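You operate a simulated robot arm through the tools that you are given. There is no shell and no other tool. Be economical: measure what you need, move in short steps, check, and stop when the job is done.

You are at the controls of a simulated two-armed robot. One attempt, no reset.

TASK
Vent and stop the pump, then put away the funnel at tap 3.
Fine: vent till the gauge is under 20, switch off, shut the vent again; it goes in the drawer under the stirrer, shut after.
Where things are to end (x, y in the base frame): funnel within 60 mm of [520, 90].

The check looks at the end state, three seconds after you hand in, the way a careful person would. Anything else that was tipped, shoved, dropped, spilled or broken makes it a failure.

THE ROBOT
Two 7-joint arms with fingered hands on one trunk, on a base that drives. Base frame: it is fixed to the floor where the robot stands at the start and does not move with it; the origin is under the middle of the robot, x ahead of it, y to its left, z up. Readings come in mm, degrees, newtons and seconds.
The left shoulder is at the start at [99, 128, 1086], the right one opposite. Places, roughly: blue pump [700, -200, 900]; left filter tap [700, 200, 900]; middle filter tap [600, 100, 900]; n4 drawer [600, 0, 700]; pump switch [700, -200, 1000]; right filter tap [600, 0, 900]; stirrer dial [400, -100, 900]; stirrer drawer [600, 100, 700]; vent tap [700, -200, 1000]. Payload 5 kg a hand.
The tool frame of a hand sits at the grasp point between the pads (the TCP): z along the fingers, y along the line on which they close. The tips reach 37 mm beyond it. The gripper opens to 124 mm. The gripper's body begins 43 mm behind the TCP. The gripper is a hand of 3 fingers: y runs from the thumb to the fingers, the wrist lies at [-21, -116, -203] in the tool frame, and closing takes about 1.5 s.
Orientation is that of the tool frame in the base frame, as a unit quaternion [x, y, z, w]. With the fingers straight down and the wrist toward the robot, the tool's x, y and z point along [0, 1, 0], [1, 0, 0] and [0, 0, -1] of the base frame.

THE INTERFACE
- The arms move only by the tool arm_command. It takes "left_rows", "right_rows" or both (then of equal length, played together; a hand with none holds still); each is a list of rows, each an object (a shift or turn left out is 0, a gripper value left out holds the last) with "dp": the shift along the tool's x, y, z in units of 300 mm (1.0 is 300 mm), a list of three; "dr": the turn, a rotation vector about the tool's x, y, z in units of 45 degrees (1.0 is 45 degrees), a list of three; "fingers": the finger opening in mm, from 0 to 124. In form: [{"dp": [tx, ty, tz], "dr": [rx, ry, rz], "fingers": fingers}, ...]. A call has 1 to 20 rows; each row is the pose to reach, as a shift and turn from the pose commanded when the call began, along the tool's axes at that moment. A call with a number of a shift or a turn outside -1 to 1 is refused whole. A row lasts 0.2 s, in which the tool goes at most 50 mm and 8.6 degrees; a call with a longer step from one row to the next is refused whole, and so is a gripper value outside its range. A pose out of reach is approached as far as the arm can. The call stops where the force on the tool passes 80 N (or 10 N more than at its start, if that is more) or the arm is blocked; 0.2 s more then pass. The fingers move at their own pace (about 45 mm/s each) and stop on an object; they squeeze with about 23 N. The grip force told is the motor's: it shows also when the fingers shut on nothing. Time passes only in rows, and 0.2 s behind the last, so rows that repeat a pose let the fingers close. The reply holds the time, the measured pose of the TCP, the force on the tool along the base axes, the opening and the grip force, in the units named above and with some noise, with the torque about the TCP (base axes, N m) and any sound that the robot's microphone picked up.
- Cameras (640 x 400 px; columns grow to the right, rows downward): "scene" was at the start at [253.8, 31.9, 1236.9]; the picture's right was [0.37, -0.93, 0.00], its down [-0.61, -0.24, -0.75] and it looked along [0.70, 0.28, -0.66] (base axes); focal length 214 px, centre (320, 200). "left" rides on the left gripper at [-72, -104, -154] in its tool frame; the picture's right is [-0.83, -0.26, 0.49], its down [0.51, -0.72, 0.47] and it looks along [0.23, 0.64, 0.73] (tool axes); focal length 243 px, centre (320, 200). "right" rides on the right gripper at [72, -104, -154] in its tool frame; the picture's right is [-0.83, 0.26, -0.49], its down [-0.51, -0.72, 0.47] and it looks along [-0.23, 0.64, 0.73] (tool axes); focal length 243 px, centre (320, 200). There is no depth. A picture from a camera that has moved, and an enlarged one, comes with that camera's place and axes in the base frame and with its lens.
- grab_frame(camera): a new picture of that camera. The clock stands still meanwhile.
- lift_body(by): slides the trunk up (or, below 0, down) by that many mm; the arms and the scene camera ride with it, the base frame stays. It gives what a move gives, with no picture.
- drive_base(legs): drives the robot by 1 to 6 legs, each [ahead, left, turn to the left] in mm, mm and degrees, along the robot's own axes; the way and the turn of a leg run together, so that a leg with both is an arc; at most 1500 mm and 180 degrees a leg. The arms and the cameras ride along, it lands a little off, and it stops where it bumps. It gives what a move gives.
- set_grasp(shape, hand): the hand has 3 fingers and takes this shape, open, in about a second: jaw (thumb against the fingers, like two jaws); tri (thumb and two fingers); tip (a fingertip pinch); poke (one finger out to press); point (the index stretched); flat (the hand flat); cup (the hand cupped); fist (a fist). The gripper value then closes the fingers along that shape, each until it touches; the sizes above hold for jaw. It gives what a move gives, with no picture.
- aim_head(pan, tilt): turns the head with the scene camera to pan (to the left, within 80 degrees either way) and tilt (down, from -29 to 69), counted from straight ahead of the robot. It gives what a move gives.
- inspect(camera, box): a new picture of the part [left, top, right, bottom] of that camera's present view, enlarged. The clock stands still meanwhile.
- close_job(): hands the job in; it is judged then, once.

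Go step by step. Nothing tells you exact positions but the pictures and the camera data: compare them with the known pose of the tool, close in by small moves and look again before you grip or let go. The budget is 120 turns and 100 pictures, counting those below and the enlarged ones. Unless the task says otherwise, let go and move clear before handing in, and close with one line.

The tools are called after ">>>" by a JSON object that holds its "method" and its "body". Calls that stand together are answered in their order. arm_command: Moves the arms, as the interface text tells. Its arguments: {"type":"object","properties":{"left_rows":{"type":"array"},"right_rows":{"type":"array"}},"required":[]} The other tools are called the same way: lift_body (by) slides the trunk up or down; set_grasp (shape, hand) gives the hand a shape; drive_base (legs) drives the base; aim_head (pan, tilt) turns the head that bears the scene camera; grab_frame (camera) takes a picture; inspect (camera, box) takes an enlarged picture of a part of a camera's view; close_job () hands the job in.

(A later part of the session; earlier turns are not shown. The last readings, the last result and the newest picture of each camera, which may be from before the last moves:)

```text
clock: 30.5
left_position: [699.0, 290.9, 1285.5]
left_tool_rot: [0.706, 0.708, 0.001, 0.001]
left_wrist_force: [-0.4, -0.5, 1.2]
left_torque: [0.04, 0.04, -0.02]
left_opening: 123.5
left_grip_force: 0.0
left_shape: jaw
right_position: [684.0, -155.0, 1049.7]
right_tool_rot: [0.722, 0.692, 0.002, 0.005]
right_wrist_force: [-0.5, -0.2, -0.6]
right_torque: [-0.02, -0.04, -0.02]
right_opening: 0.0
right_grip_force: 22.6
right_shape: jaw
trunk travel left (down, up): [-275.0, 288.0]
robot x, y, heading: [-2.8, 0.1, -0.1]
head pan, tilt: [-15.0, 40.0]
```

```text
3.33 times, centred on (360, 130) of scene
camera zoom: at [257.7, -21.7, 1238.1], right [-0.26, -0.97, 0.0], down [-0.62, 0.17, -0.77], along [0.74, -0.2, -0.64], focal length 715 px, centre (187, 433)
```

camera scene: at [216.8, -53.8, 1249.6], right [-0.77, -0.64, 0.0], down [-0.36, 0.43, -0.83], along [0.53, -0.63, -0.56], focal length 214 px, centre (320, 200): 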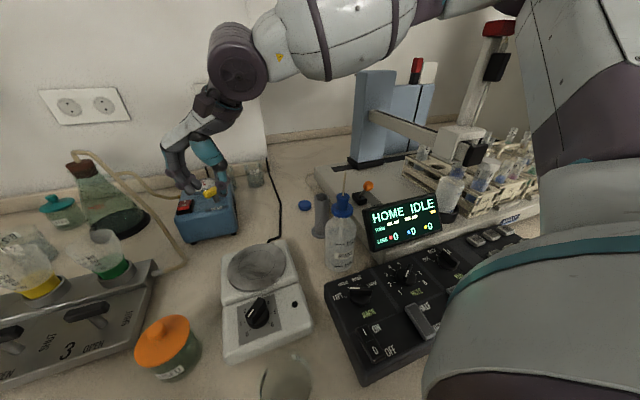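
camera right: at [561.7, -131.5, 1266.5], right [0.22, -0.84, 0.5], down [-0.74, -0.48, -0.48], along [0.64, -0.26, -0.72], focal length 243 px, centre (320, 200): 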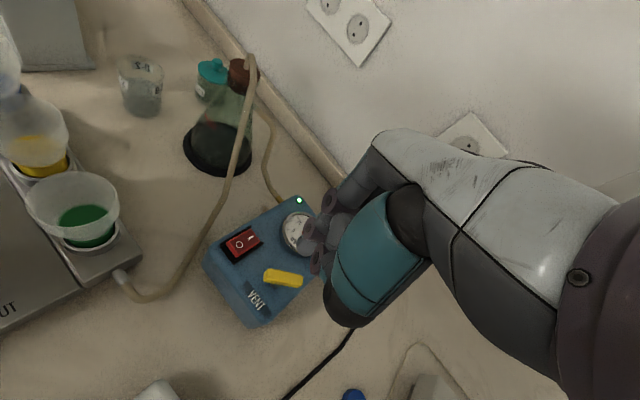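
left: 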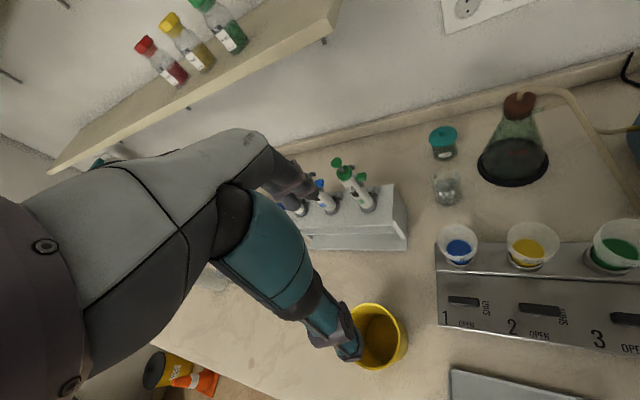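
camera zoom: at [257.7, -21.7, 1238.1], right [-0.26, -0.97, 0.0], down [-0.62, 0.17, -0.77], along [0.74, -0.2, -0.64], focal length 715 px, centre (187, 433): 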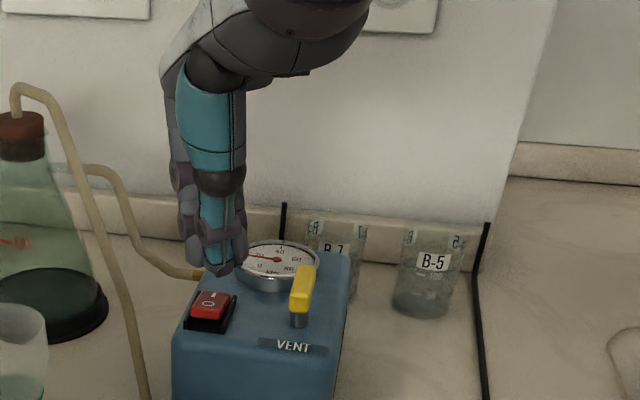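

I'll press straight down on the "0" end, shifted slightly outward.

>>> {"method": "arm_command", "body": {"right_rows": [{"dp": [0.015, -0.014, 0.05]}, {"dp": [0.015, -0.014, 0.09]}, {"dp": [0.015, -0.014, 0.11]}, {"dp": [0.015, -0.014, 0.13]}]}}

>>> {"method": "arm_command", "body": {"right_rows": [{"dp": [0, 0, -0.1]}, {"dp": [0.0, 0.0, -0.22]}, {"dp": [-0.1, -0.1, -0.22]}]}}

>>> {"method": "inspect", "body": {"camera": "scene", "box": [280, 70, 440, 190]}}

>>> {"method": "inspect", "body": {"camera": "right", "box": [200, 170, 420, 320]}}

```text
clock: 31.5
left_position: [696.0, 290.7, 1288.2]
left_tool_rot: [0.706, 0.708, 0.001, 0.002]
left_wrist_force: [-0.3, -0.2, 0.3]
left_torque: [-0.01, -0.01, -0.03]
left_opening: 123.6
left_grip_force: 0.0
left_shape: jaw
right_position: [679.4, -147.8, 1015.8]
right_tool_rot: [0.722, 0.692, 0.006, 0.008]
right_wrist_force: [2.6, -3.5, 34.6]
right_torque: [-0.07, -0.39, -0.03]
right_opening: 0.0
right_grip_force: 23.1
right_shape: jaw
trunk travel left (down, up): [-275.0, 288.0]
robot x, y, heading: [-2.9, -0.5, -0.1]
head pan, tilt: [-15.0, 40.0]
heard: click
```

```text
clock: 32.3
left_position: [695.9, 286.5, 1288.8]
left_tool_rot: [0.706, 0.708, 0.003, 0.001]
left_wrist_force: [-0.9, -0.5, 0.4]
left_torque: [0.03, -0.03, 0.01]
left_opening: 123.8
left_grip_force: 0.0
left_shape: jaw
right_position: [645.7, -180.2, 1076.9]
right_tool_rot: [0.722, 0.692, 0.003, 0.006]
right_wrist_force: [0.0, -0.6, -0.2]
right_torque: [0.04, -0.01, 0.03]
right_opening: 0.0
right_grip_force: 22.8
right_shape: jaw
trunk travel left (down, up): [-275.0, 288.0]
robot x, y, heading: [2.1, 0.8, 0.1]
head pan, tilt: [-15.0, 40.0]
```

```text
3.33 times, centred on (360, 130) of scene
camera zoom: at [255.4, -24.3, 1238.6], right [-0.26, -0.97, 0.0], down [-0.62, 0.17, -0.77], along [0.74, -0.2, -0.64], focal length 715 px, centre (187, 433)
```

zoom: 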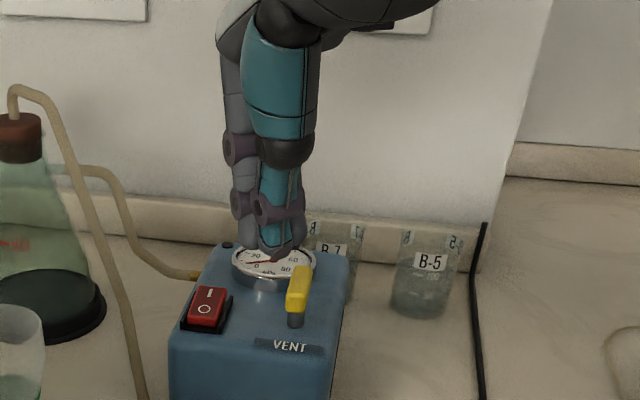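

```text
2.67 times, centred on (310, 245) of right
camera zoom: at [541.1, -102.4, 1229.6], right [0.22, -0.84, 0.5], down [-0.74, -0.48, -0.48], along [0.64, -0.26, -0.72], focal length 647 px, centre (347, 80)
```

zoom: 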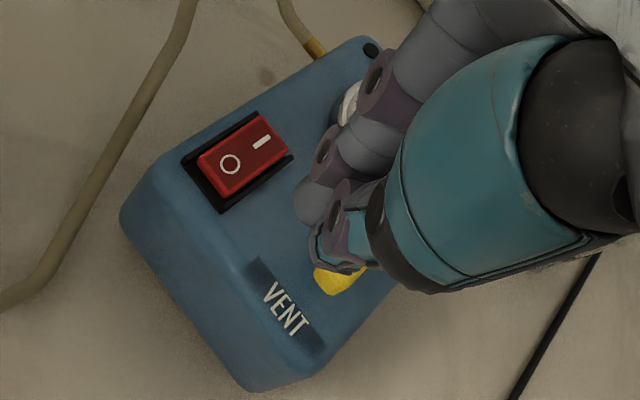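

The switch now shows "0" and the LED is out. Next I'll push the near end of the bar back to close the vent, sweeping clockwise.

>>> {"method": "arm_command", "body": {"right_rows": [{"dp": [-0.1, -0.015, 0]}, {"dp": [-0.191, -0.031, 0.03]}, {"dp": [-0.191, -0.031, 0.12]}, {"dp": [-0.191, -0.031, 0.197]}, {"dp": [-0.153, -0.013, 0.197]}, {"dp": [-0.116, -0.024, 0.197]}, {"dp": [-0.077, -0.019, 0.197]}, {"dp": [-0.045, 0, 0.197]}, {"dp": [-0.02, 0.031, 0.197]}]}}

>>> {"method": "inspect", "body": {"camera": "right", "box": [200, 130, 420, 280]}}

>>> {"method": "inspect", "body": {"camera": "scene", "box": [280, 70, 440, 190]}}

```text
clock: 34.3
left_position: [694.3, 293.5, 1287.5]
left_tool_rot: [0.706, 0.708, 0.002, 0.002]
left_wrist_force: [0.2, -0.7, 0.5]
left_torque: [0.02, 0.0, 0.0]
left_opening: 123.7
left_grip_force: 0.1
left_shape: jaw
right_position: [653.5, -179.9, 1021.3]
right_tool_rot: [0.72, 0.694, 0.004, 0.006]
right_wrist_force: [-21.5, 12.8, 15.1]
right_torque: [-0.05, 0.18, -0.22]
right_opening: 0.1
right_grip_force: 23.4
right_shape: jaw
trunk travel left (down, up): [-275.0, 288.0]
robot x, y, heading: [-1.2, -0.8, 0.3]
head pan, tilt: [-15.0, 40.0]
```

```text
2.67 times, centred on (310, 205) of right
camera zoom: at [548.2, -101.6, 1173.1], right [0.22, -0.84, 0.5], down [-0.73, -0.48, -0.48], along [0.64, -0.26, -0.72], focal length 647 px, centre (347, 187)
```

zoom: 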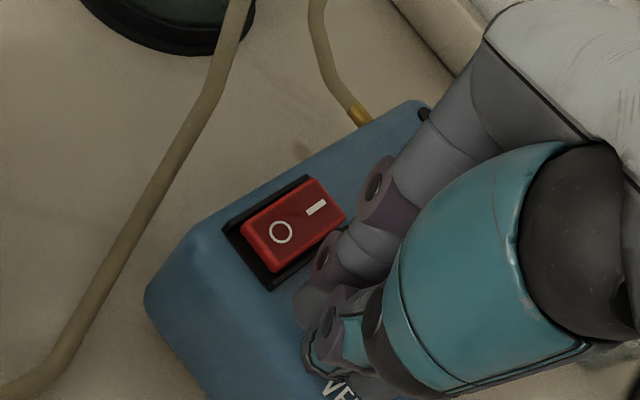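

```text
3.33 times, centred on (360, 130) of scene
camera zoom: at [252.7, -18.8, 1239.3], right [-0.26, -0.97, 0.0], down [-0.62, 0.16, -0.77], along [0.74, -0.2, -0.64], focal length 715 px, centre (187, 433)
```

zoom: 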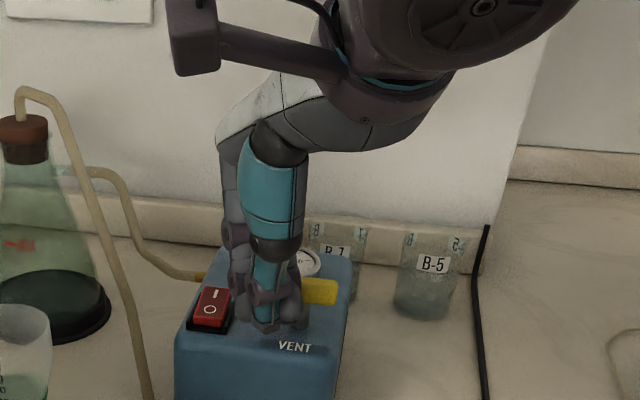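

The bar looks almost crosswise again. I'll back off and lift to check its angle.

>>> {"method": "arm_command", "body": {"right_rows": [{"dp": [0, -0.08, 0]}, {"dp": [0, -0.1, -0.1]}, {"dp": [0, -0.1, -0.22]}, {"dp": [0, -0.1, -0.22]}]}}

>>> {"method": "inspect", "body": {"camera": "right", "box": [200, 150, 420, 300]}}

>>> {"method": "inspect", "body": {"camera": "scene", "box": [280, 70, 440, 190]}}

```text
clock: 35.3
left_position: [699.5, 289.9, 1286.2]
left_tool_rot: [0.707, 0.708, 0.001, 0.0]
left_wrist_force: [-0.4, -1.3, -1.2]
left_torque: [0.04, 0.01, -0.01]
left_opening: 123.7
left_grip_force: 0.0
left_shape: jaw
right_position: [627.8, -182.4, 1083.2]
right_tool_rot: [0.721, 0.693, 0.002, 0.005]
right_wrist_force: [0.1, 1.1, -0.1]
right_torque: [0.0, -0.01, 0.0]
right_opening: 0.1
right_grip_force: 23.0
right_shape: jaw
trunk travel left (down, up): [-275.0, 288.0]
robot x, y, heading: [-1.0, -1.5, -0.1]
head pan, tilt: [-15.0, 40.0]
```

```text
2.67 times, centred on (310, 225) of right
camera zoom: at [523.9, -103.7, 1235.6], right [0.22, -0.84, 0.5], down [-0.74, -0.48, -0.48], along [0.64, -0.26, -0.72], focal length 647 px, centre (347, 133)
```

zoom: 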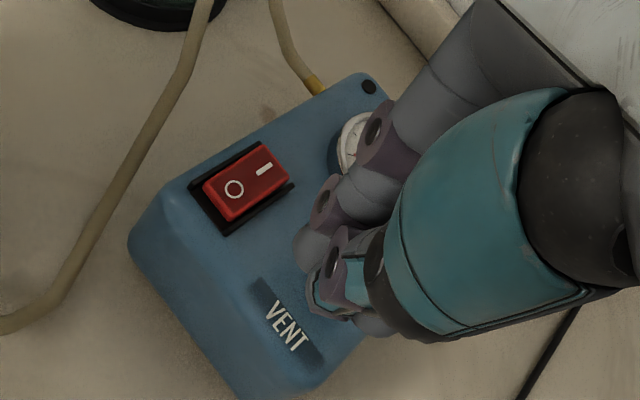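

```text
3.33 times, centred on (360, 130) of scene
camera zoom: at [257.9, -21.6, 1238.1], right [-0.26, -0.97, 0.0], down [-0.62, 0.17, -0.77], along [0.74, -0.2, -0.64], focal length 715 px, centre (187, 433)
```

zoom: 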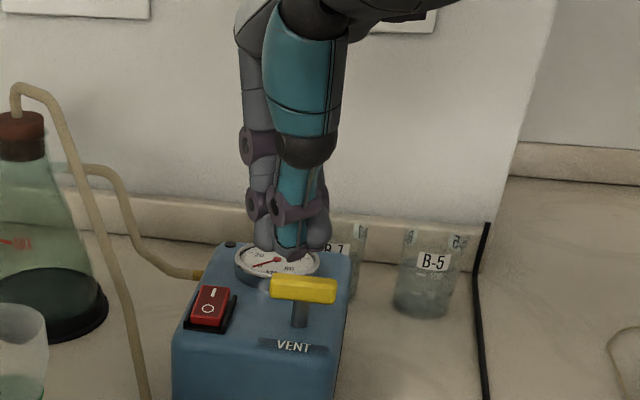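

The vent is crosswise again against its stop, the gauge is near zero and the pump is off. Next I'll raise the right arm, back away from the bench and turn square to it to study the drawers.

>>> {"method": "arm_command", "body": {"right_rows": [{"dp": [0, -0.05, -0.15]}, {"dp": [0, -0.1, -0.3]}, {"dp": [0, -0.2, -0.42]}, {"dp": [0, -0.3, -0.54]}, {"dp": [0, -0.4, -0.65]}]}}

>>> {"method": "drive_base", "body": {"legs": [[-400, 0, 0], [0, 373, 0], [0, 0, -29]]}}

>>> {"method": "aim_head", "body": {"pan": 0, "tilt": 35}}

>>> {"method": "grab_frame", "body": {"camera": "scene"}}

```text
clock: 36.5
left_position: [697.6, 290.8, 1288.0]
left_tool_rot: [0.706, 0.708, 0.001, 0.002]
left_wrist_force: [-0.7, -0.1, 0.2]
left_torque: [0.0, -0.01, -0.03]
left_opening: 123.4
left_grip_force: 0.0
left_shape: jaw
right_position: [503.5, -173.9, 1279.9]
right_tool_rot: [0.722, 0.692, 0.002, 0.007]
right_wrist_force: [-0.3, 0.6, 1.3]
right_torque: [-0.01, 0.0, 0.0]
right_opening: 0.0
right_grip_force: 22.7
right_shape: jaw
trunk travel left (down, up): [-275.0, 288.0]
robot x, y, heading: [-3.0, -0.5, 0.0]
head pan, tilt: [-15.0, 40.0]
```

```text
clock: 37.9
left_position: [604.6, 308.8, 1288.0]
left_tool_rot: [0.705, 0.709, 0.002, 0.001]
left_wrist_force: [-0.8, 0.0, 0.1]
left_torque: [0.01, -0.01, 0.0]
left_opening: 123.7
left_grip_force: 0.1
left_shape: jaw
right_position: [415.3, -156.9, 1278.9]
right_tool_rot: [0.72, 0.694, 0.003, 0.004]
right_wrist_force: [-0.8, -0.2, 0.0]
right_torque: [-0.05, -0.03, 0.01]
right_opening: 0.1
right_grip_force: 22.9
right_shape: jaw
trunk travel left (down, up): [-275.0, 288.0]
robot x, y, heading: [-92.3, 13.9, 0.2]
head pan, tilt: [-15.0, 40.0]
stopped in leg 1: the robot was blocked; the commanded pose is now the measured one
```

```text
clock: 38.6
left_position: [606.0, 311.2, 1287.4]
left_tool_rot: [0.705, 0.709, 0.001, 0.002]
left_wrist_force: [-0.3, -0.1, 1.2]
left_torque: [-0.07, 0.01, 0.02]
left_opening: 123.7
left_grip_force: 0.0
left_shape: jaw
right_position: [415.8, -153.8, 1278.4]
right_tool_rot: [0.72, 0.694, 0.002, 0.005]
right_wrist_force: [-0.8, 0.4, 0.3]
right_torque: [0.01, -0.03, -0.02]
right_opening: 0.0
right_grip_force: 23.4
right_shape: jaw
trunk travel left (down, up): [-275.0, 288.0]
robot x, y, heading: [-90.0, 15.6, 0.7]
head pan, tilt: [0.0, 35.0]
```

```text
58 pictures are left
camera scene: at [171.6, 20.0, 1246.1], right [0.01, -1.0, 0.0], down [-0.57, 0.0, -0.82], along [0.82, 0.0, -0.57], focal length 214 px, centre (320, 200)
```

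scene: 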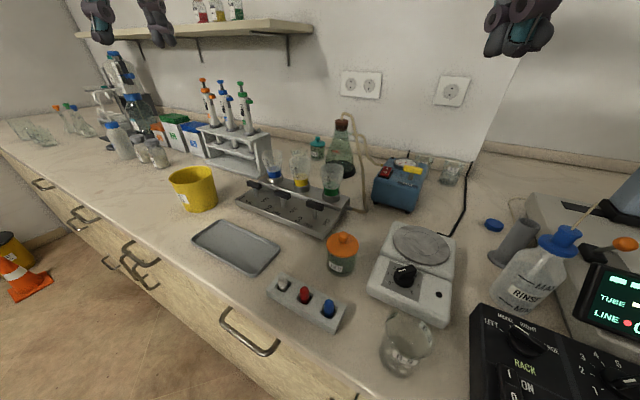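

Something behind the robot stopped it after about 90 mm. I'll look to both sides to see what's there.

>>> {"method": "aim_head", "body": {"pan": -80, "tilt": 50}}

>>> {"method": "grab_frame", "body": {"camera": "scene"}}

>>> {"method": "aim_head", "body": {"pan": 80, "tilt": 50}}

>>> {"method": "grab_frame", "body": {"camera": "scene"}}

```text
clock: 40.1
left_position: [606.9, 310.1, 1287.2]
left_tool_rot: [0.704, 0.71, 0.001, 0.0]
left_wrist_force: [0.0, -0.1, 0.1]
left_torque: [-0.01, 0.01, 0.03]
left_opening: 123.8
left_grip_force: 0.1
left_shape: jaw
right_position: [415.8, -156.2, 1280.3]
right_tool_rot: [0.72, 0.694, 0.001, 0.004]
right_wrist_force: [-1.0, 0.4, -0.1]
right_torque: [0.02, -0.01, 0.03]
right_opening: 0.1
right_grip_force: 22.8
right_shape: jaw
trunk travel left (down, up): [-275.0, 288.0]
robot x, y, heading: [-93.0, 13.1, 0.4]
head pan, tilt: [-80.0, 50.0]
```

```text
57 pictures are left
camera scene: at [98.1, -57.5, 1224.2], right [-0.98, -0.18, 0.0], down [-0.14, 0.75, -0.64], along [0.12, -0.63, -0.77], focal length 214 px, centre (320, 200)
```

scene: 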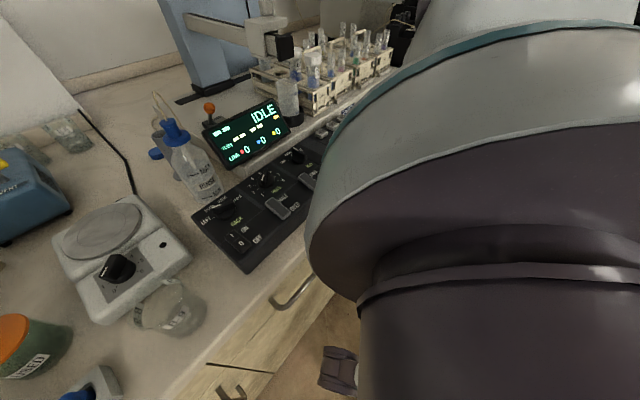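

```text
clock: 42.6
left_position: [605.7, 310.9, 1287.2]
left_tool_rot: [0.705, 0.71, 0.0, 0.001]
left_wrist_force: [0.4, -0.2, -0.4]
left_torque: [-0.05, 0.01, -0.02]
left_opening: 123.8
left_grip_force: 0.0
left_shape: jaw
right_position: [415.8, -154.5, 1277.8]
right_tool_rot: [0.72, 0.694, 0.001, 0.005]
right_wrist_force: [0.7, -0.9, 0.6]
right_torque: [-0.01, -0.02, 0.01]
right_opening: 0.0
right_grip_force: 23.5
right_shape: jaw
trunk travel left (down, up): [-275.0, 288.0]
robot x, y, heading: [-90.9, 18.5, 0.2]
head pan, tilt: [80.0, 50.0]
```

```text
56 pictures are left
camera scene: at [97.2, 94.1, 1224.2], right [0.99, -0.17, 0.0], down [-0.13, -0.76, -0.64], along [0.11, 0.63, -0.77], focal length 214 px, centre (320, 200)
```

scene: 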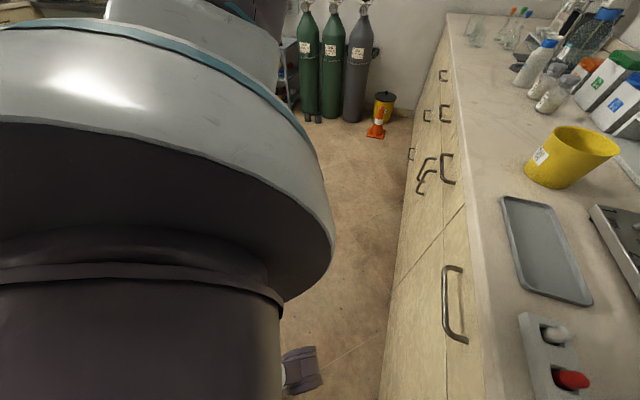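

I need to see how the unit fronts are divided. I'll zoom in on the left unit's front, and on the right one after turning the head.

>>> {"method": "inspect", "body": {"camera": "scene", "box": [360, 60, 500, 400]}}

>>> {"method": "aim_head", "body": {"pan": 20, "tilt": 69}}

>>> {"method": "grab_frame", "body": {"camera": "scene"}}

```text
1.18 times, centred on (430, 230) of scene
camera zoom: at [97.2, 94.1, 1224.2], right [0.99, -0.17, 0.0], down [-0.13, -0.76, -0.64], along [0.11, 0.63, -0.77], focal length 252 px, centre (191, 165)
```

zoom: 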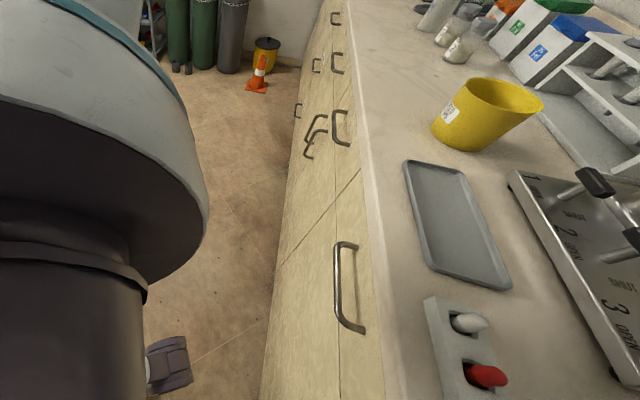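

```text
clock: 43.9
left_position: [606.6, 310.0, 1287.0]
left_tool_rot: [0.705, 0.709, 0.0, 0.001]
left_wrist_force: [0.0, 0.3, 0.5]
left_torque: [0.0, -0.02, -0.01]
left_opening: 123.8
left_grip_force: 0.1
left_shape: jaw
right_position: [416.9, -155.7, 1278.5]
right_tool_rot: [0.719, 0.695, 0.003, 0.005]
right_wrist_force: [0.5, -0.5, -0.3]
right_torque: [0.03, 0.01, -0.04]
right_opening: 0.0
right_grip_force: 23.2
right_shape: jaw
trunk travel left (down, up): [-275.0, 288.0]
robot x, y, heading: [-94.8, 15.9, 0.1]
head pan, tilt: [20.0, 68.8]
```

```text
54 pictures are left
camera scene: at [136.7, 37.7, 1202.3], right [0.35, -0.94, 0.0], down [-0.87, -0.32, -0.36], along [0.34, 0.13, -0.93], focal length 214 px, centre (320, 200)
```

scene: 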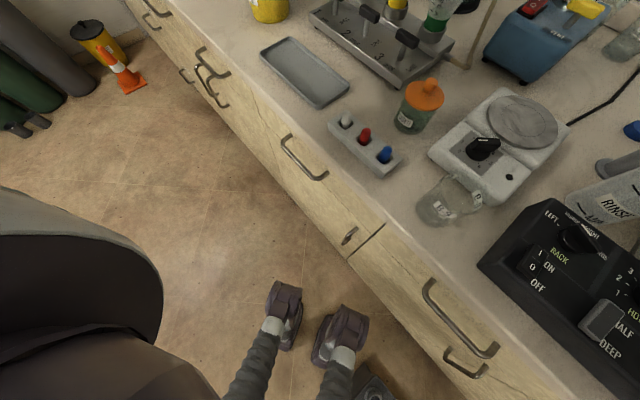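

The unit left of the stirrer's front has one top drawer, its handle at about (357, 156, 805), with a door below it. Its closed interior matches the target (520, 90). I'll zoom in for labels.

>>> {"method": "inspect", "body": {"camera": "scene", "box": [220, 90, 420, 260]}}

>>> {"method": "inspect", "body": {"camera": "scene", "box": [340, 200, 560, 400]}}

```text
2.35 times, centred on (320, 175) of scene
camera zoom: at [136.7, 37.7, 1202.3], right [0.35, -0.94, 0.0], down [-0.87, -0.32, -0.36], along [0.34, 0.13, -0.93], focal length 505 px, centre (320, 259)
```

zoom: 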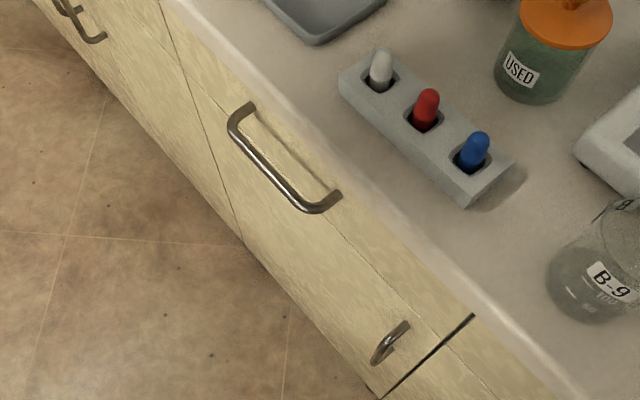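

```text
2.00 times, centred on (450, 300) of scene
camera zoom: at [136.7, 37.7, 1202.3], right [0.35, -0.94, 0.0], down [-0.87, -0.32, -0.36], along [0.34, 0.13, -0.93], focal length 429 px, centre (60, 0)
```

zoom: 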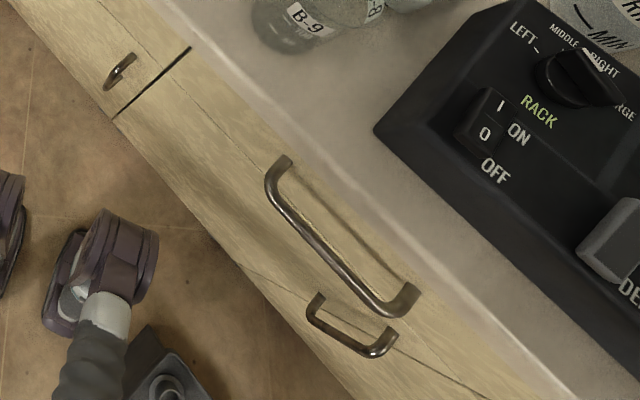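

No labels are visible, but the drawer itself is clear. I'll drive left along open floor, then turn to face the bench squarely.

>>> {"method": "drive_base", "body": {"legs": [[0, 358, 0], [0, 0, -29]]}}

>>> {"method": "aim_head", "body": {"pan": 0, "tilt": 60}}

>>> {"method": "grab_frame", "body": {"camera": "scene"}}

```text
clock: 47.7
left_position: [660.3, 290.4, 1286.2]
left_tool_rot: [0.862, 0.508, 0.0, 0.001]
left_wrist_force: [-0.1, 0.3, -0.8]
left_torque: [-0.01, -0.04, -0.01]
left_opening: 123.8
left_grip_force: 0.1
left_shape: jaw
right_position: [264.7, -22.2, 1278.7]
right_tool_rot: [0.872, 0.489, 0.002, 0.005]
right_wrist_force: [-1.2, -0.1, 0.0]
right_torque: [0.0, -0.02, 0.02]
right_opening: 0.1
right_grip_force: 22.6
right_shape: jaw
trunk travel left (down, up): [-275.0, 288.0]
robot x, y, heading: [-90.1, 378.4, -29.1]
head pan, tilt: [20.0, 68.8]
```

```text
clock: 48.5
left_position: [659.5, 288.7, 1286.6]
left_tool_rot: [0.862, 0.507, 0.001, 0.001]
left_wrist_force: [-0.6, 0.0, -0.5]
left_torque: [0.0, 0.01, -0.02]
left_opening: 123.7
left_grip_force: 0.1
left_shape: jaw
right_position: [265.8, -22.9, 1278.6]
right_tool_rot: [0.872, 0.489, 0.001, 0.004]
right_wrist_force: [0.2, -0.5, -0.5]
right_torque: [0.04, 0.02, -0.03]
right_opening: 0.1
right_grip_force: 22.8
right_shape: jaw
trunk travel left (down, up): [-275.0, 288.0]
robot x, y, heading: [-94.6, 379.2, -29.1]
head pan, tilt: [0.0, 60.0]
```

```text
51 pictures are left
camera scene: at [118.6, 258.6, 1211.6], right [-0.49, -0.87, 0.0], down [-0.76, 0.42, -0.5], along [0.44, -0.24, -0.87], focal length 214 px, centre (320, 200)
```

scene: 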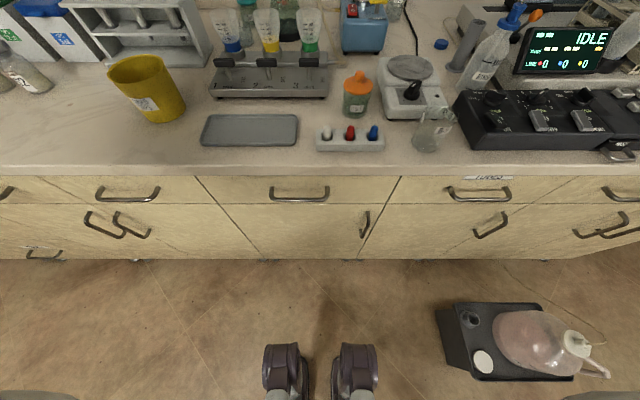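

Now I face the bench squarely, and a label is visible on the right-hand unit's top drawer. I'll read it and any others before choosing.

>>> {"method": "inspect", "body": {"camera": "scene", "box": [380, 150, 640, 260]}}

>>> {"method": "inspect", "body": {"camera": "scene", "box": [180, 110, 420, 260]}}

>>> {"method": "inspect", "body": {"camera": "scene", "box": [200, 0, 460, 160]}}

```text
2.46 times, centred on (510, 205) of scene
camera zoom: at [118.6, 258.6, 1211.6], right [-0.49, -0.87, 0.0], down [-0.76, 0.42, -0.5], along [0.44, -0.24, -0.87], focal length 528 px, centre (-148, 188)
```

zoom: 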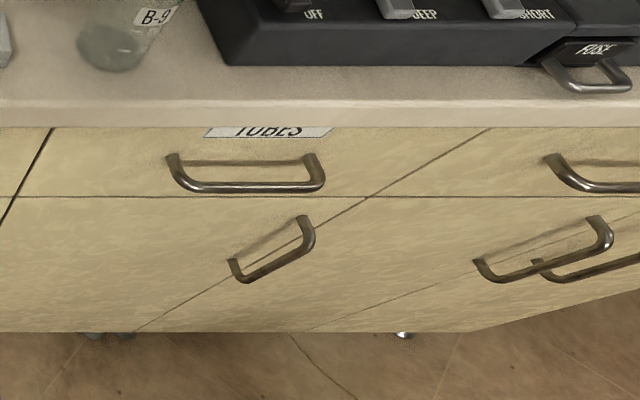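

```text
2.67 times, centred on (300, 185) of scene
camera zoom: at [118.6, 258.6, 1211.6], right [-0.49, -0.87, 0.0], down [-0.76, 0.42, -0.5], along [0.44, -0.24, -0.87], focal length 572 px, centre (373, 240)
```

zoom: 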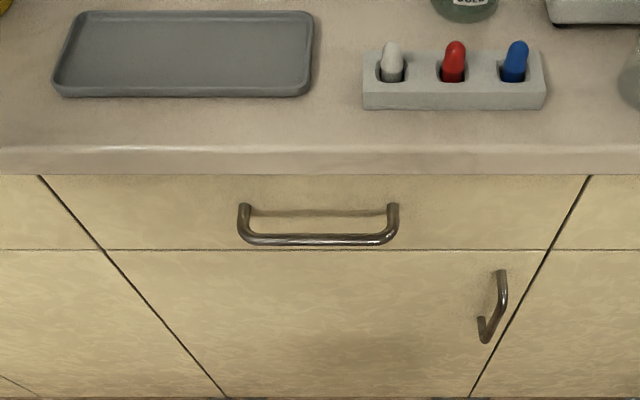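

```text
2.46 times, centred on (330, 80) of scene
camera zoom: at [118.6, 258.6, 1211.6], right [-0.49, -0.87, 0.0], down [-0.76, 0.42, -0.5], along [0.44, -0.24, -0.87], focal length 528 px, centre (295, 495)
```

zoom: 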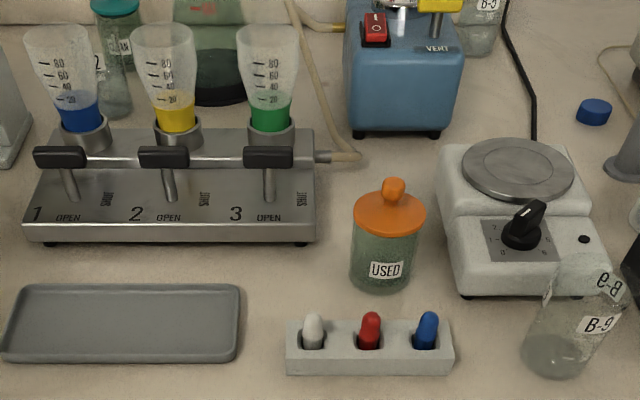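

The right drawer is labelled TUBES, so the funnel goes in the unlabelled drawer in front of me, whose middle lines up with the target. I mean to pull it by driving backwards, so I'll first turn the robot to look at the floor behind.

>>> {"method": "drive_base", "body": {"legs": [[0, 0, 75]]}}

>>> {"method": "aim_head", "body": {"pan": 80, "tilt": 30}}

>>> {"method": "grab_frame", "body": {"camera": "scene"}}

```text
clock: 52.1
left_position: [191.7, 1077.3, 1286.5]
left_tool_rot: [0.378, 0.926, 0.0, 0.0]
left_wrist_force: [0.3, -0.4, -0.3]
left_torque: [0.0, -0.01, 0.0]
left_opening: 123.9
left_grip_force: 0.0
left_shape: jaw
right_position: [386.8, 615.2, 1278.1]
right_tool_rot: [0.399, 0.917, 0.003, 0.003]
right_wrist_force: [0.0, 0.6, -0.1]
right_torque: [-0.01, -0.02, -0.01]
right_opening: 0.2
right_grip_force: 22.9
right_shape: jaw
trunk travel left (down, up): [-275.0, 288.0]
robot x, y, heading: [-91.4, 379.2, 45.4]
head pan, tilt: [0.0, 60.0]
```

```text
clock: 53.7
left_position: [191.1, 1078.5, 1286.8]
left_tool_rot: [0.379, 0.925, 0.001, 0.001]
left_wrist_force: [0.1, 0.4, -0.6]
left_torque: [-0.02, 0.01, 0.0]
left_opening: 123.6
left_grip_force: 0.1
left_shape: jaw
right_position: [387.1, 614.9, 1278.4]
right_tool_rot: [0.399, 0.917, 0.003, 0.003]
right_wrist_force: [-0.4, 0.4, 0.0]
right_torque: [-0.01, 0.01, 0.0]
right_opening: 0.0
right_grip_force: 23.1
right_shape: jaw
trunk travel left (down, up): [-275.0, 288.0]
robot x, y, heading: [-91.0, 374.8, 45.5]
head pan, tilt: [80.0, 30.0]
```

```text
47 pictures are left
camera scene: at [-22.7, 577.8, 1253.7], right [0.82, 0.58, 0.0], down [0.29, -0.41, -0.87], along [-0.5, 0.71, -0.5], focal length 214 px, centre (320, 200)
```

scene: 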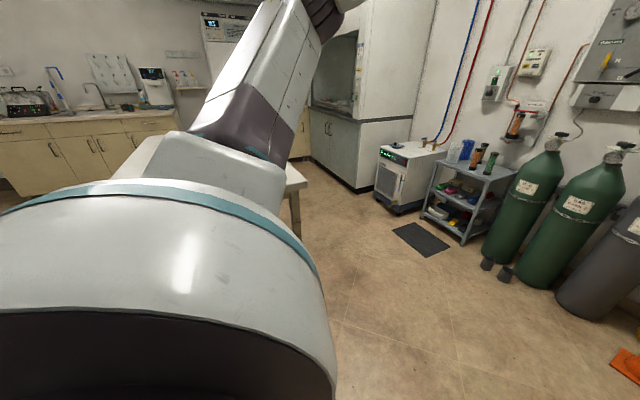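

Behind there's open floor, with a table only about 800 mm further back. I'll turn back to face the bench, step right a little so the left arm lines up, and back up 150 mm.

>>> {"method": "drive_base", "body": {"legs": [[0, 0, -74.5], [-150, -80, 0]]}}

>>> {"method": "aim_head", "body": {"pan": 0, "tilt": 45}}

>>> {"method": "grab_frame", "body": {"camera": "scene"}}

```text
clock: 58.4
left_position: [491.5, 293.1, 1285.3]
left_tool_rot: [0.862, 0.507, 0.0, 0.0]
left_wrist_force: [0.5, 1.2, 0.0]
left_torque: [-0.02, 0.04, 0.0]
left_opening: 123.8
left_grip_force: 0.1
left_shape: jaw
right_position: [97.8, -20.3, 1276.9]
right_tool_rot: [0.873, 0.488, -0.001, 0.005]
right_wrist_force: [0.8, 0.4, -0.7]
right_torque: [-0.01, 0.04, 0.03]
right_opening: 0.0
right_grip_force: 22.8
right_shape: jaw
trunk travel left (down, up): [-275.0, 288.0]
robot x, y, heading: [-262.7, 377.5, -29.0]
head pan, tilt: [80.0, 30.0]
```

```text
clock: 59.9
left_position: [490.6, 292.9, 1286.1]
left_tool_rot: [0.862, 0.507, 0.0, 0.001]
left_wrist_force: [0.2, -0.5, -0.5]
left_torque: [0.01, -0.01, 0.02]
left_opening: 124.1
left_grip_force: 0.0
left_shape: jaw
right_position: [95.4, -19.1, 1278.2]
right_tool_rot: [0.873, 0.488, 0.001, 0.004]
right_wrist_force: [1.1, -0.4, 0.1]
right_torque: [-0.05, 0.03, 0.02]
right_opening: 0.1
right_grip_force: 23.1
right_shape: jaw
trunk travel left (down, up): [-275.0, 288.0]
robot x, y, heading: [-261.4, 380.7, -29.0]
head pan, tilt: [0.0, 45.0]
```

```text
46 pictures are left
camera scene: at [-38.1, 254.6, 1231.1], right [-0.49, -0.87, 0.0], down [-0.62, 0.34, -0.71], along [0.62, -0.34, -0.71], focal length 214 px, centre (320, 200)
```

scene: 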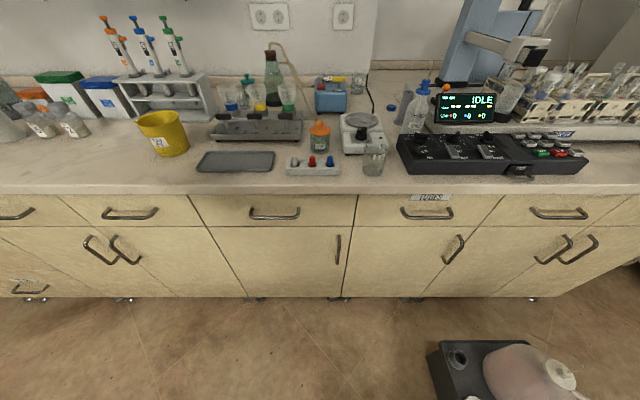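

The handle is near (355, 181, 790). I'll bring the left hand back off the bench while pitching it forward by 45°, then lower it in front of the drawer.

>>> {"method": "arm_command", "body": {"left_rows": [{"dp": [-0.077, -0.114, 0], "dr": [-0.143, 0, 0]}, {"dp": [-0.153, -0.229, 0], "dr": [-0.286, 0, 0]}, {"dp": [-0.23, -0.343, 0], "dr": [-0.429, 0, 0]}, {"dp": [-0.307, -0.457, 0], "dr": [-0.571, 0, 0]}, {"dp": [-0.383, -0.571, 0], "dr": [-0.714, 0, 0]}, {"dp": [-0.46, -0.686, 0], "dr": [-0.857, 0, 0]}, {"dp": [-0.537, -0.8, 0], "dr": [-1.0, 0, 0]}]}}

>>> {"method": "arm_command", "body": {"left_rows": [{"dp": [0, -0.1, 0.1], "dr": [-0.033, 0, 0], "fingers": 60}, {"dp": [0, -0.2, 0.2], "dr": [-0.066, 0, 0]}, {"dp": [0, -0.3, 0.3], "dr": [-0.1, 0, 0]}, {"dp": [0, -0.4, 0.4], "dr": [-0.133, 0, 0]}, {"dp": [0, -0.5, 0.5], "dr": [-0.167, 0, 0]}, {"dp": [0, -0.6, 0.6], "dr": [-0.2, 0, 0]}, {"dp": [0, -0.7, 0.7], "dr": [-0.233, 0, 0]}, {"dp": [0, -0.8, 0.8], "dr": [-0.267, 0, 0]}, {"dp": [0, -0.9, 0.9], "dr": [-0.3, 0, 0]}, {"dp": [0, -1.0, 1.0], "dr": [-0.333, 0, 0]}]}}

>>> {"method": "grab_frame", "body": {"camera": "left"}}

>>> {"method": "grab_frame", "body": {"camera": "scene"}}

```text
clock: 61.5
left_position: [212.7, 245.4, 1333.3]
left_tool_rot: [0.796, 0.467, 0.195, 0.33]
left_wrist_force: [-0.5, -1.0, -0.8]
left_torque: [0.02, -0.04, 0.05]
left_opening: 123.8
left_grip_force: 0.0
left_shape: jaw
left hand out of reach, approached as far as the arm can: row 6, 7
right_position: [92.2, -21.4, 1278.2]
right_tool_rot: [0.873, 0.488, 0.003, 0.004]
right_wrist_force: [-0.8, -0.9, 0.0]
right_torque: [0.01, -0.02, 0.0]
right_opening: 0.0
right_grip_force: 22.8
right_shape: jaw
trunk travel left (down, up): [-275.0, 288.0]
robot x, y, heading: [-259.1, 379.1, -29.1]
head pan, tilt: [0.0, 45.0]
```

```text
clock: 63.9
left_position: [315.8, 170.7, 921.3]
left_tool_rot: [0.707, 0.416, 0.29, 0.493]
left_wrist_force: [-1.1, 0.4, -0.1]
left_torque: [0.0, 0.02, 0.01]
left_opening: 60.0
left_grip_force: 0.0
left_shape: jaw
left hand out of reach, approached as far as the arm can: row 1, 2, 3, 4, 5, 6, 7, 8, 9, 10
right_position: [95.2, -19.3, 1278.9]
right_tool_rot: [0.873, 0.488, 0.002, 0.005]
right_wrist_force: [0.1, 0.1, -0.7]
right_torque: [0.01, 0.02, -0.02]
right_opening: 0.0
right_grip_force: 23.0
right_shape: jaw
trunk travel left (down, up): [-275.0, 288.0]
robot x, y, heading: [-261.8, 380.5, -28.9]
head pan, tilt: [0.0, 45.0]
stopped in row 10 (left hand): the arm was blocked; the commanded pose is now the measured one
```

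```text
45 pictures are left
camera left: at [120.7, 194.6, 875.6], right [-0.08, -0.91, -0.42], down [0.42, 0.35, -0.84], along [0.91, -0.24, 0.35], focal length 243 px, centre (320, 200)
```

left: 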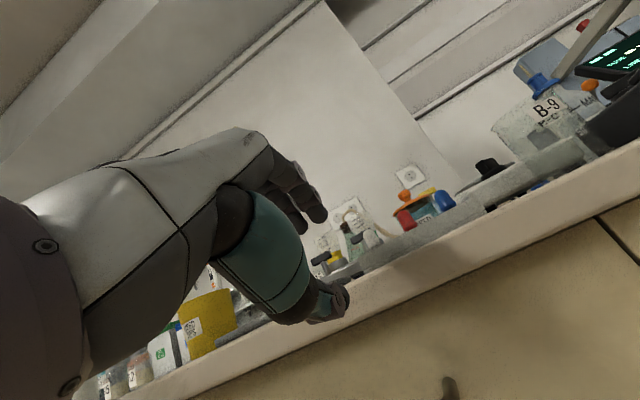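

```text
44 pictures are left
camera scene: at [-38.5, 254.0, 1231.3], right [-0.49, -0.87, 0.0], down [-0.62, 0.34, -0.71], along [0.62, -0.34, -0.71], focal length 214 px, centre (320, 200)
```

scene: 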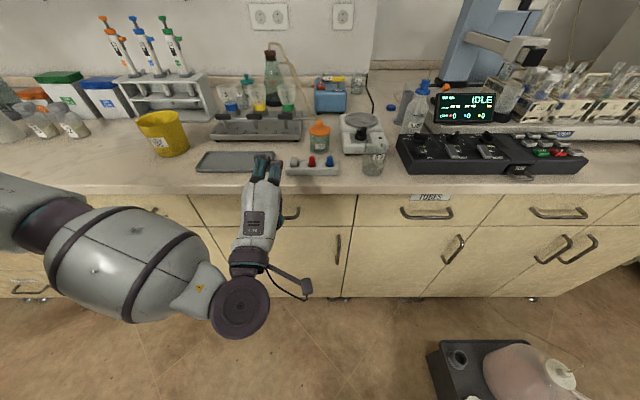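

The left hand ended right at the bench edge, slightly too far forward. I'll drive back 130 mm to free it, then lower it.

>>> {"method": "drive_base", "body": {"legs": [[-130, 0, 0]]}}

>>> {"method": "arm_command", "body": {"left_rows": [{"dp": [0, -0.14, 0.08]}, {"dp": [0.03, -0.28, 0.16]}, {"dp": [0.06, -0.38, 0.22]}]}}

>>> {"method": "grab_frame", "body": {"camera": "left"}}

>>> {"method": "grab_frame", "body": {"camera": "scene"}}

```text
clock: 65.2
left_position: [205.9, 230.6, 919.3]
left_tool_rot: [0.707, 0.416, 0.29, 0.492]
left_wrist_force: [0.3, -0.9, 0.0]
left_torque: [-0.03, 0.02, 0.01]
left_opening: 59.9
left_grip_force: 0.0
left_shape: jaw
right_position: [-14.0, 41.1, 1277.4]
right_tool_rot: [0.873, 0.487, 0.001, 0.005]
right_wrist_force: [0.0, 0.0, -0.4]
right_torque: [-0.04, -0.03, 0.0]
right_opening: 0.0
right_grip_force: 23.2
right_shape: jaw
trunk travel left (down, up): [-275.0, 288.0]
robot x, y, heading: [-370.4, 439.8, -29.1]
head pan, tilt: [0.0, 45.0]
```

```text
clock: 66.0
left_position: [234.5, 237.8, 790.5]
left_tool_rot: [0.708, 0.416, 0.29, 0.492]
left_wrist_force: [-0.5, -0.2, 0.0]
left_torque: [0.01, 0.02, -0.01]
left_opening: 60.2
left_grip_force: 0.1
left_shape: jaw
right_position: [-14.8, 40.4, 1278.1]
right_tool_rot: [0.873, 0.487, 0.001, 0.005]
right_wrist_force: [0.4, 0.1, -0.1]
right_torque: [0.02, -0.01, -0.01]
right_opening: 0.0
right_grip_force: 23.4
right_shape: jaw
trunk travel left (down, up): [-275.0, 288.0]
robot x, y, heading: [-370.5, 440.9, -29.2]
head pan, tilt: [0.0, 45.0]
```

```text
43 pictures are left
camera left: at [40.0, 261.5, 744.5], right [-0.08, -0.91, -0.42], down [0.41, 0.35, -0.84], along [0.91, -0.24, 0.35], focal length 243 px, centre (320, 200)
```

left: 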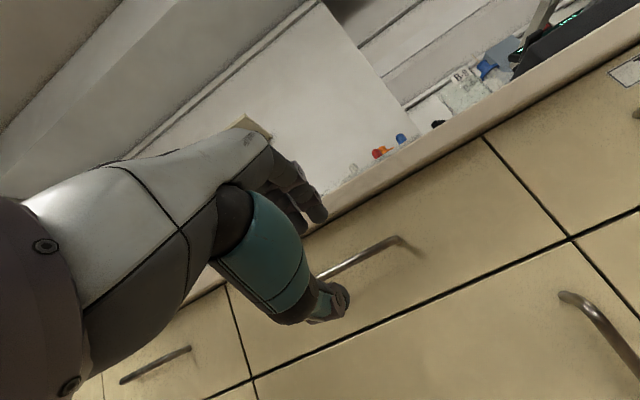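

```text
42 pictures are left
camera scene: at [-148.3, 315.1, 1231.1], right [-0.49, -0.87, 0.0], down [-0.62, 0.35, -0.71], along [0.62, -0.34, -0.71], focal length 214 px, centre (320, 200)
```

scene: 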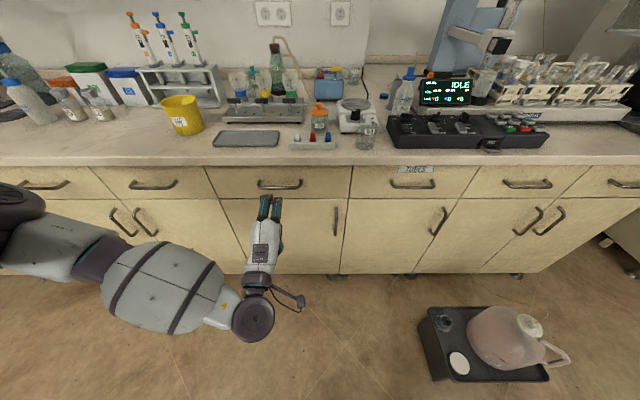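

The hand is now in front of the handle, roughly centred. I'll move forward 80 mm and look again to get the height right.

>>> {"method": "arm_command", "body": {"left_rows": [{"dp": [0.01, 0.067, 0.115]}, {"dp": [0.02, 0.133, 0.231]}]}}

>>> {"method": "grab_frame", "body": {"camera": "left"}}

>>> {"method": "inspect", "body": {"camera": "scene", "box": [200, 140, 360, 260]}}

```text
clock: 66.5
left_position: [304.1, 201.2, 804.4]
left_tool_rot: [0.708, 0.415, 0.29, 0.493]
left_wrist_force: [-1.3, 0.3, -0.1]
left_torque: [0.0, 0.03, 0.02]
left_opening: 60.1
left_grip_force: 0.0
left_shape: jaw
right_position: [-14.4, 42.0, 1277.7]
right_tool_rot: [0.873, 0.487, 0.0, 0.005]
right_wrist_force: [0.4, -0.2, 0.2]
right_torque: [0.01, 0.01, -0.02]
right_opening: 0.0
right_grip_force: 23.2
right_shape: jaw
trunk travel left (down, up): [-275.0, 288.0]
robot x, y, heading: [-370.2, 439.5, -29.2]
head pan, tilt: [0.0, 45.0]
```

```text
41 pictures are left
camera left: at [109.6, 226.4, 759.8], right [-0.08, -0.91, -0.42], down [0.41, 0.35, -0.84], along [0.91, -0.24, 0.35], focal length 243 px, centre (320, 200)
```

left: 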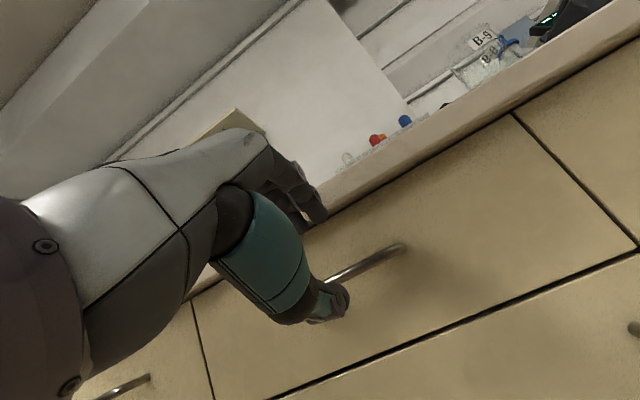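

```text
3.33 times, centred on (280, 200) of scene
camera zoom: at [-147.8, 315.2, 1230.9], right [-0.49, -0.87, 0.0], down [-0.62, 0.35, -0.71], along [0.62, -0.34, -0.71], focal length 715 px, centre (453, 200)
```

zoom: 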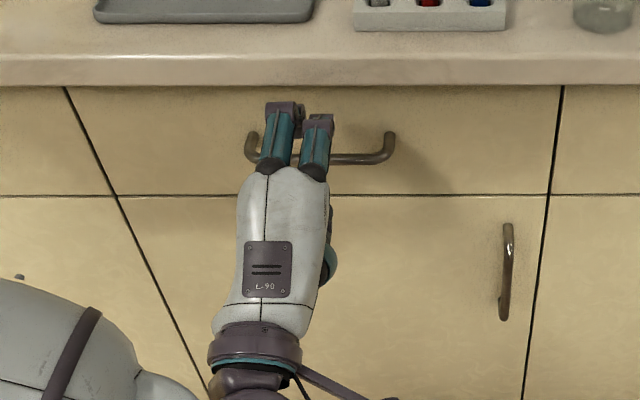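

I now put the handle bar at depth 237 mm into the bench frame and z ≈ 770, between finger and thumb height. I'll lower slightly, move in and close.

>>> {"method": "arm_command", "body": {"left_rows": [{"dp": [0.01, -0.081, 0.03]}, {"dp": [0.013, -0.05, 0.11]}, {"dp": [0.013, -0.022, 0.192]}, {"dp": [0.013, -0.022, 0.192]}]}}

>>> {"method": "inspect", "body": {"camera": "left", "box": [220, 160, 480, 340]}}

>>> {"method": "inspect", "body": {"camera": "scene", "box": [200, 140, 360, 260]}}

```text
clock: 67.5
left_position: [352.2, 181.2, 778.7]
left_tool_rot: [0.707, 0.416, 0.29, 0.492]
left_wrist_force: [-0.5, 0.0, 0.6]
left_torque: [-0.02, -0.02, 0.01]
left_opening: 60.3
left_grip_force: 0.0
left_shape: jaw
right_position: [-14.8, 41.9, 1277.6]
right_tool_rot: [0.873, 0.487, 0.001, 0.004]
right_wrist_force: [0.4, 0.2, -0.5]
right_torque: [0.01, 0.03, 0.0]
right_opening: 0.0
right_grip_force: 22.9
right_shape: jaw
trunk travel left (down, up): [-275.0, 288.0]
robot x, y, heading: [-369.5, 438.4, -29.2]
head pan, tilt: [0.0, 45.0]
```

```text
2.22 times, centred on (350, 250) of left
camera zoom: at [157.7, 205.7, 733.2], right [-0.08, -0.91, -0.42], down [0.41, 0.35, -0.84], along [0.91, -0.24, 0.35], focal length 539 px, centre (253, 89)
```

zoom: 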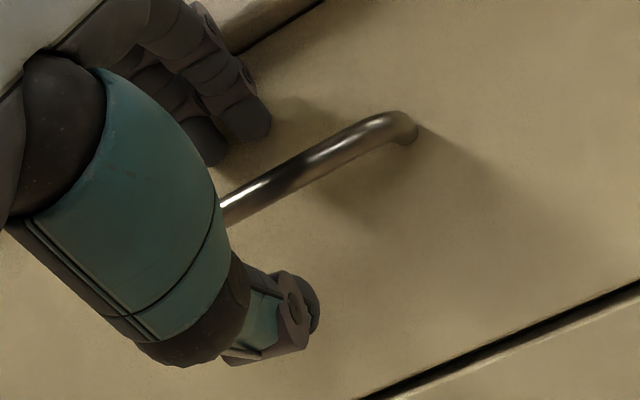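

```text
3.33 times, centred on (280, 200) of scene
camera zoom: at [-148.4, 315.8, 1231.1], right [-0.49, -0.87, 0.0], down [-0.62, 0.35, -0.71], along [0.62, -0.35, -0.71], focal length 715 px, centre (453, 200)
```

zoom: 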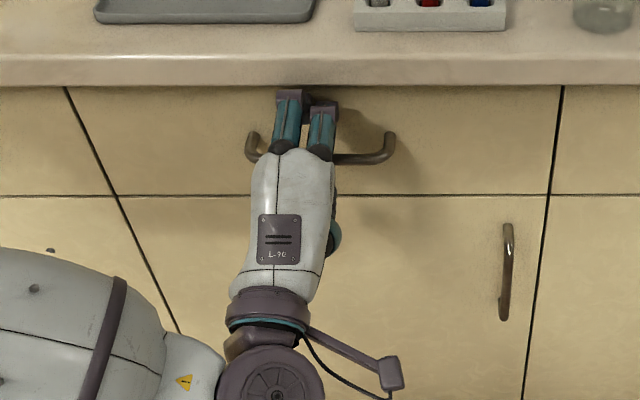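

The bar lies between the fingers and the thumb. I'll close on it.

>>> {"method": "arm_command", "body": {"left_rows": [{"fingers": 0}, {"fingers": 0}, {"fingers": 0}, {"fingers": 0}, {"fingers": 0}, {"fingers": 0}, {"fingers": 0}]}}

>>> {"method": "inspect", "body": {"camera": "left", "box": [220, 160, 480, 340]}}

```text
clock: 69.2
left_position: [352.8, 180.7, 777.3]
left_tool_rot: [0.707, 0.417, 0.291, 0.491]
left_wrist_force: [3.7, -3.0, -4.5]
left_torque: [-0.02, 0.05, 0.0]
left_opening: 2.1
left_grip_force: 22.9
left_shape: jaw
right_position: [-15.1, 41.9, 1278.0]
right_tool_rot: [0.873, 0.487, 0.001, 0.005]
right_wrist_force: [0.0, 0.1, 0.1]
right_torque: [0.03, -0.01, 0.03]
right_opening: 0.0
right_grip_force: 22.6
right_shape: jaw
trunk travel left (down, up): [-275.0, 288.0]
robot x, y, heading: [-373.5, 441.1, -29.1]
head pan, tilt: [0.0, 45.0]
```

```text
2.22 times, centred on (350, 250) of left
camera zoom: at [158.0, 205.6, 732.4], right [-0.08, -0.91, -0.42], down [0.41, 0.35, -0.84], along [0.91, -0.24, 0.35], focal length 539 px, centre (253, 89)
```

zoom: 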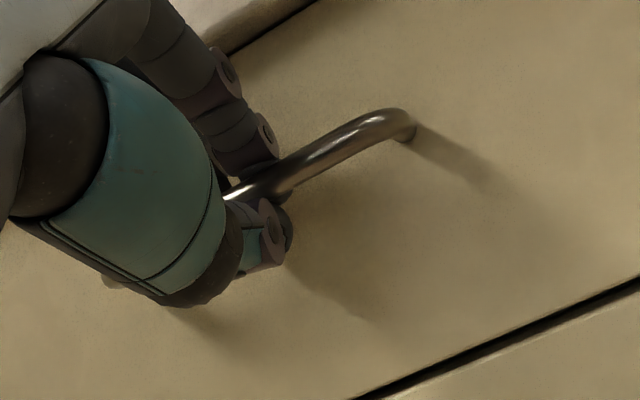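

The fingers hold the bar. I'll test the pull by driving back 60 mm.

>>> {"method": "drive_base", "body": {"legs": [[-60, 0, 0]]}}

>>> {"method": "grab_frame", "body": {"camera": "scene"}}

```text
clock: 70.1
left_position: [301.1, 210.6, 777.7]
left_tool_rot: [0.707, 0.416, 0.29, 0.492]
left_wrist_force: [-0.1, -2.9, -12.3]
left_torque: [0.0, 0.14, -0.03]
left_opening: 2.5
left_grip_force: 23.3
left_shape: jaw
right_position: [-65.5, 70.5, 1278.2]
right_tool_rot: [0.873, 0.487, 0.0, 0.005]
right_wrist_force: [0.2, -0.8, 0.2]
right_torque: [-0.02, -0.01, 0.0]
right_opening: 0.0
right_grip_force: 23.1
right_shape: jaw
trunk travel left (down, up): [-275.0, 288.0]
robot x, y, heading: [-423.8, 468.6, -29.0]
head pan, tilt: [0.0, 45.0]
```

```text
36 pictures are left
camera scene: at [-199.1, 344.1, 1230.8], right [-0.49, -0.87, 0.0], down [-0.62, 0.35, -0.71], along [0.62, -0.34, -0.71], focal length 214 px, centre (320, 200)
```

scene: 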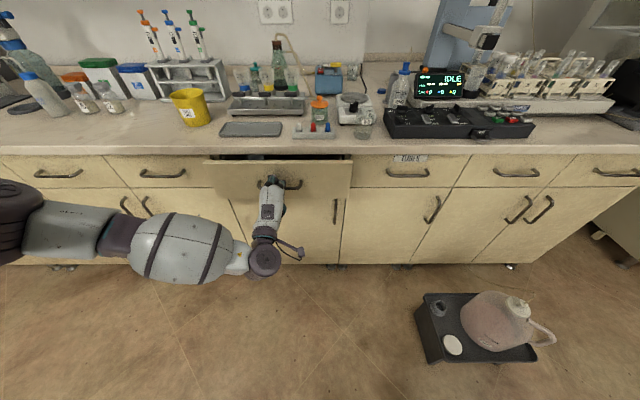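

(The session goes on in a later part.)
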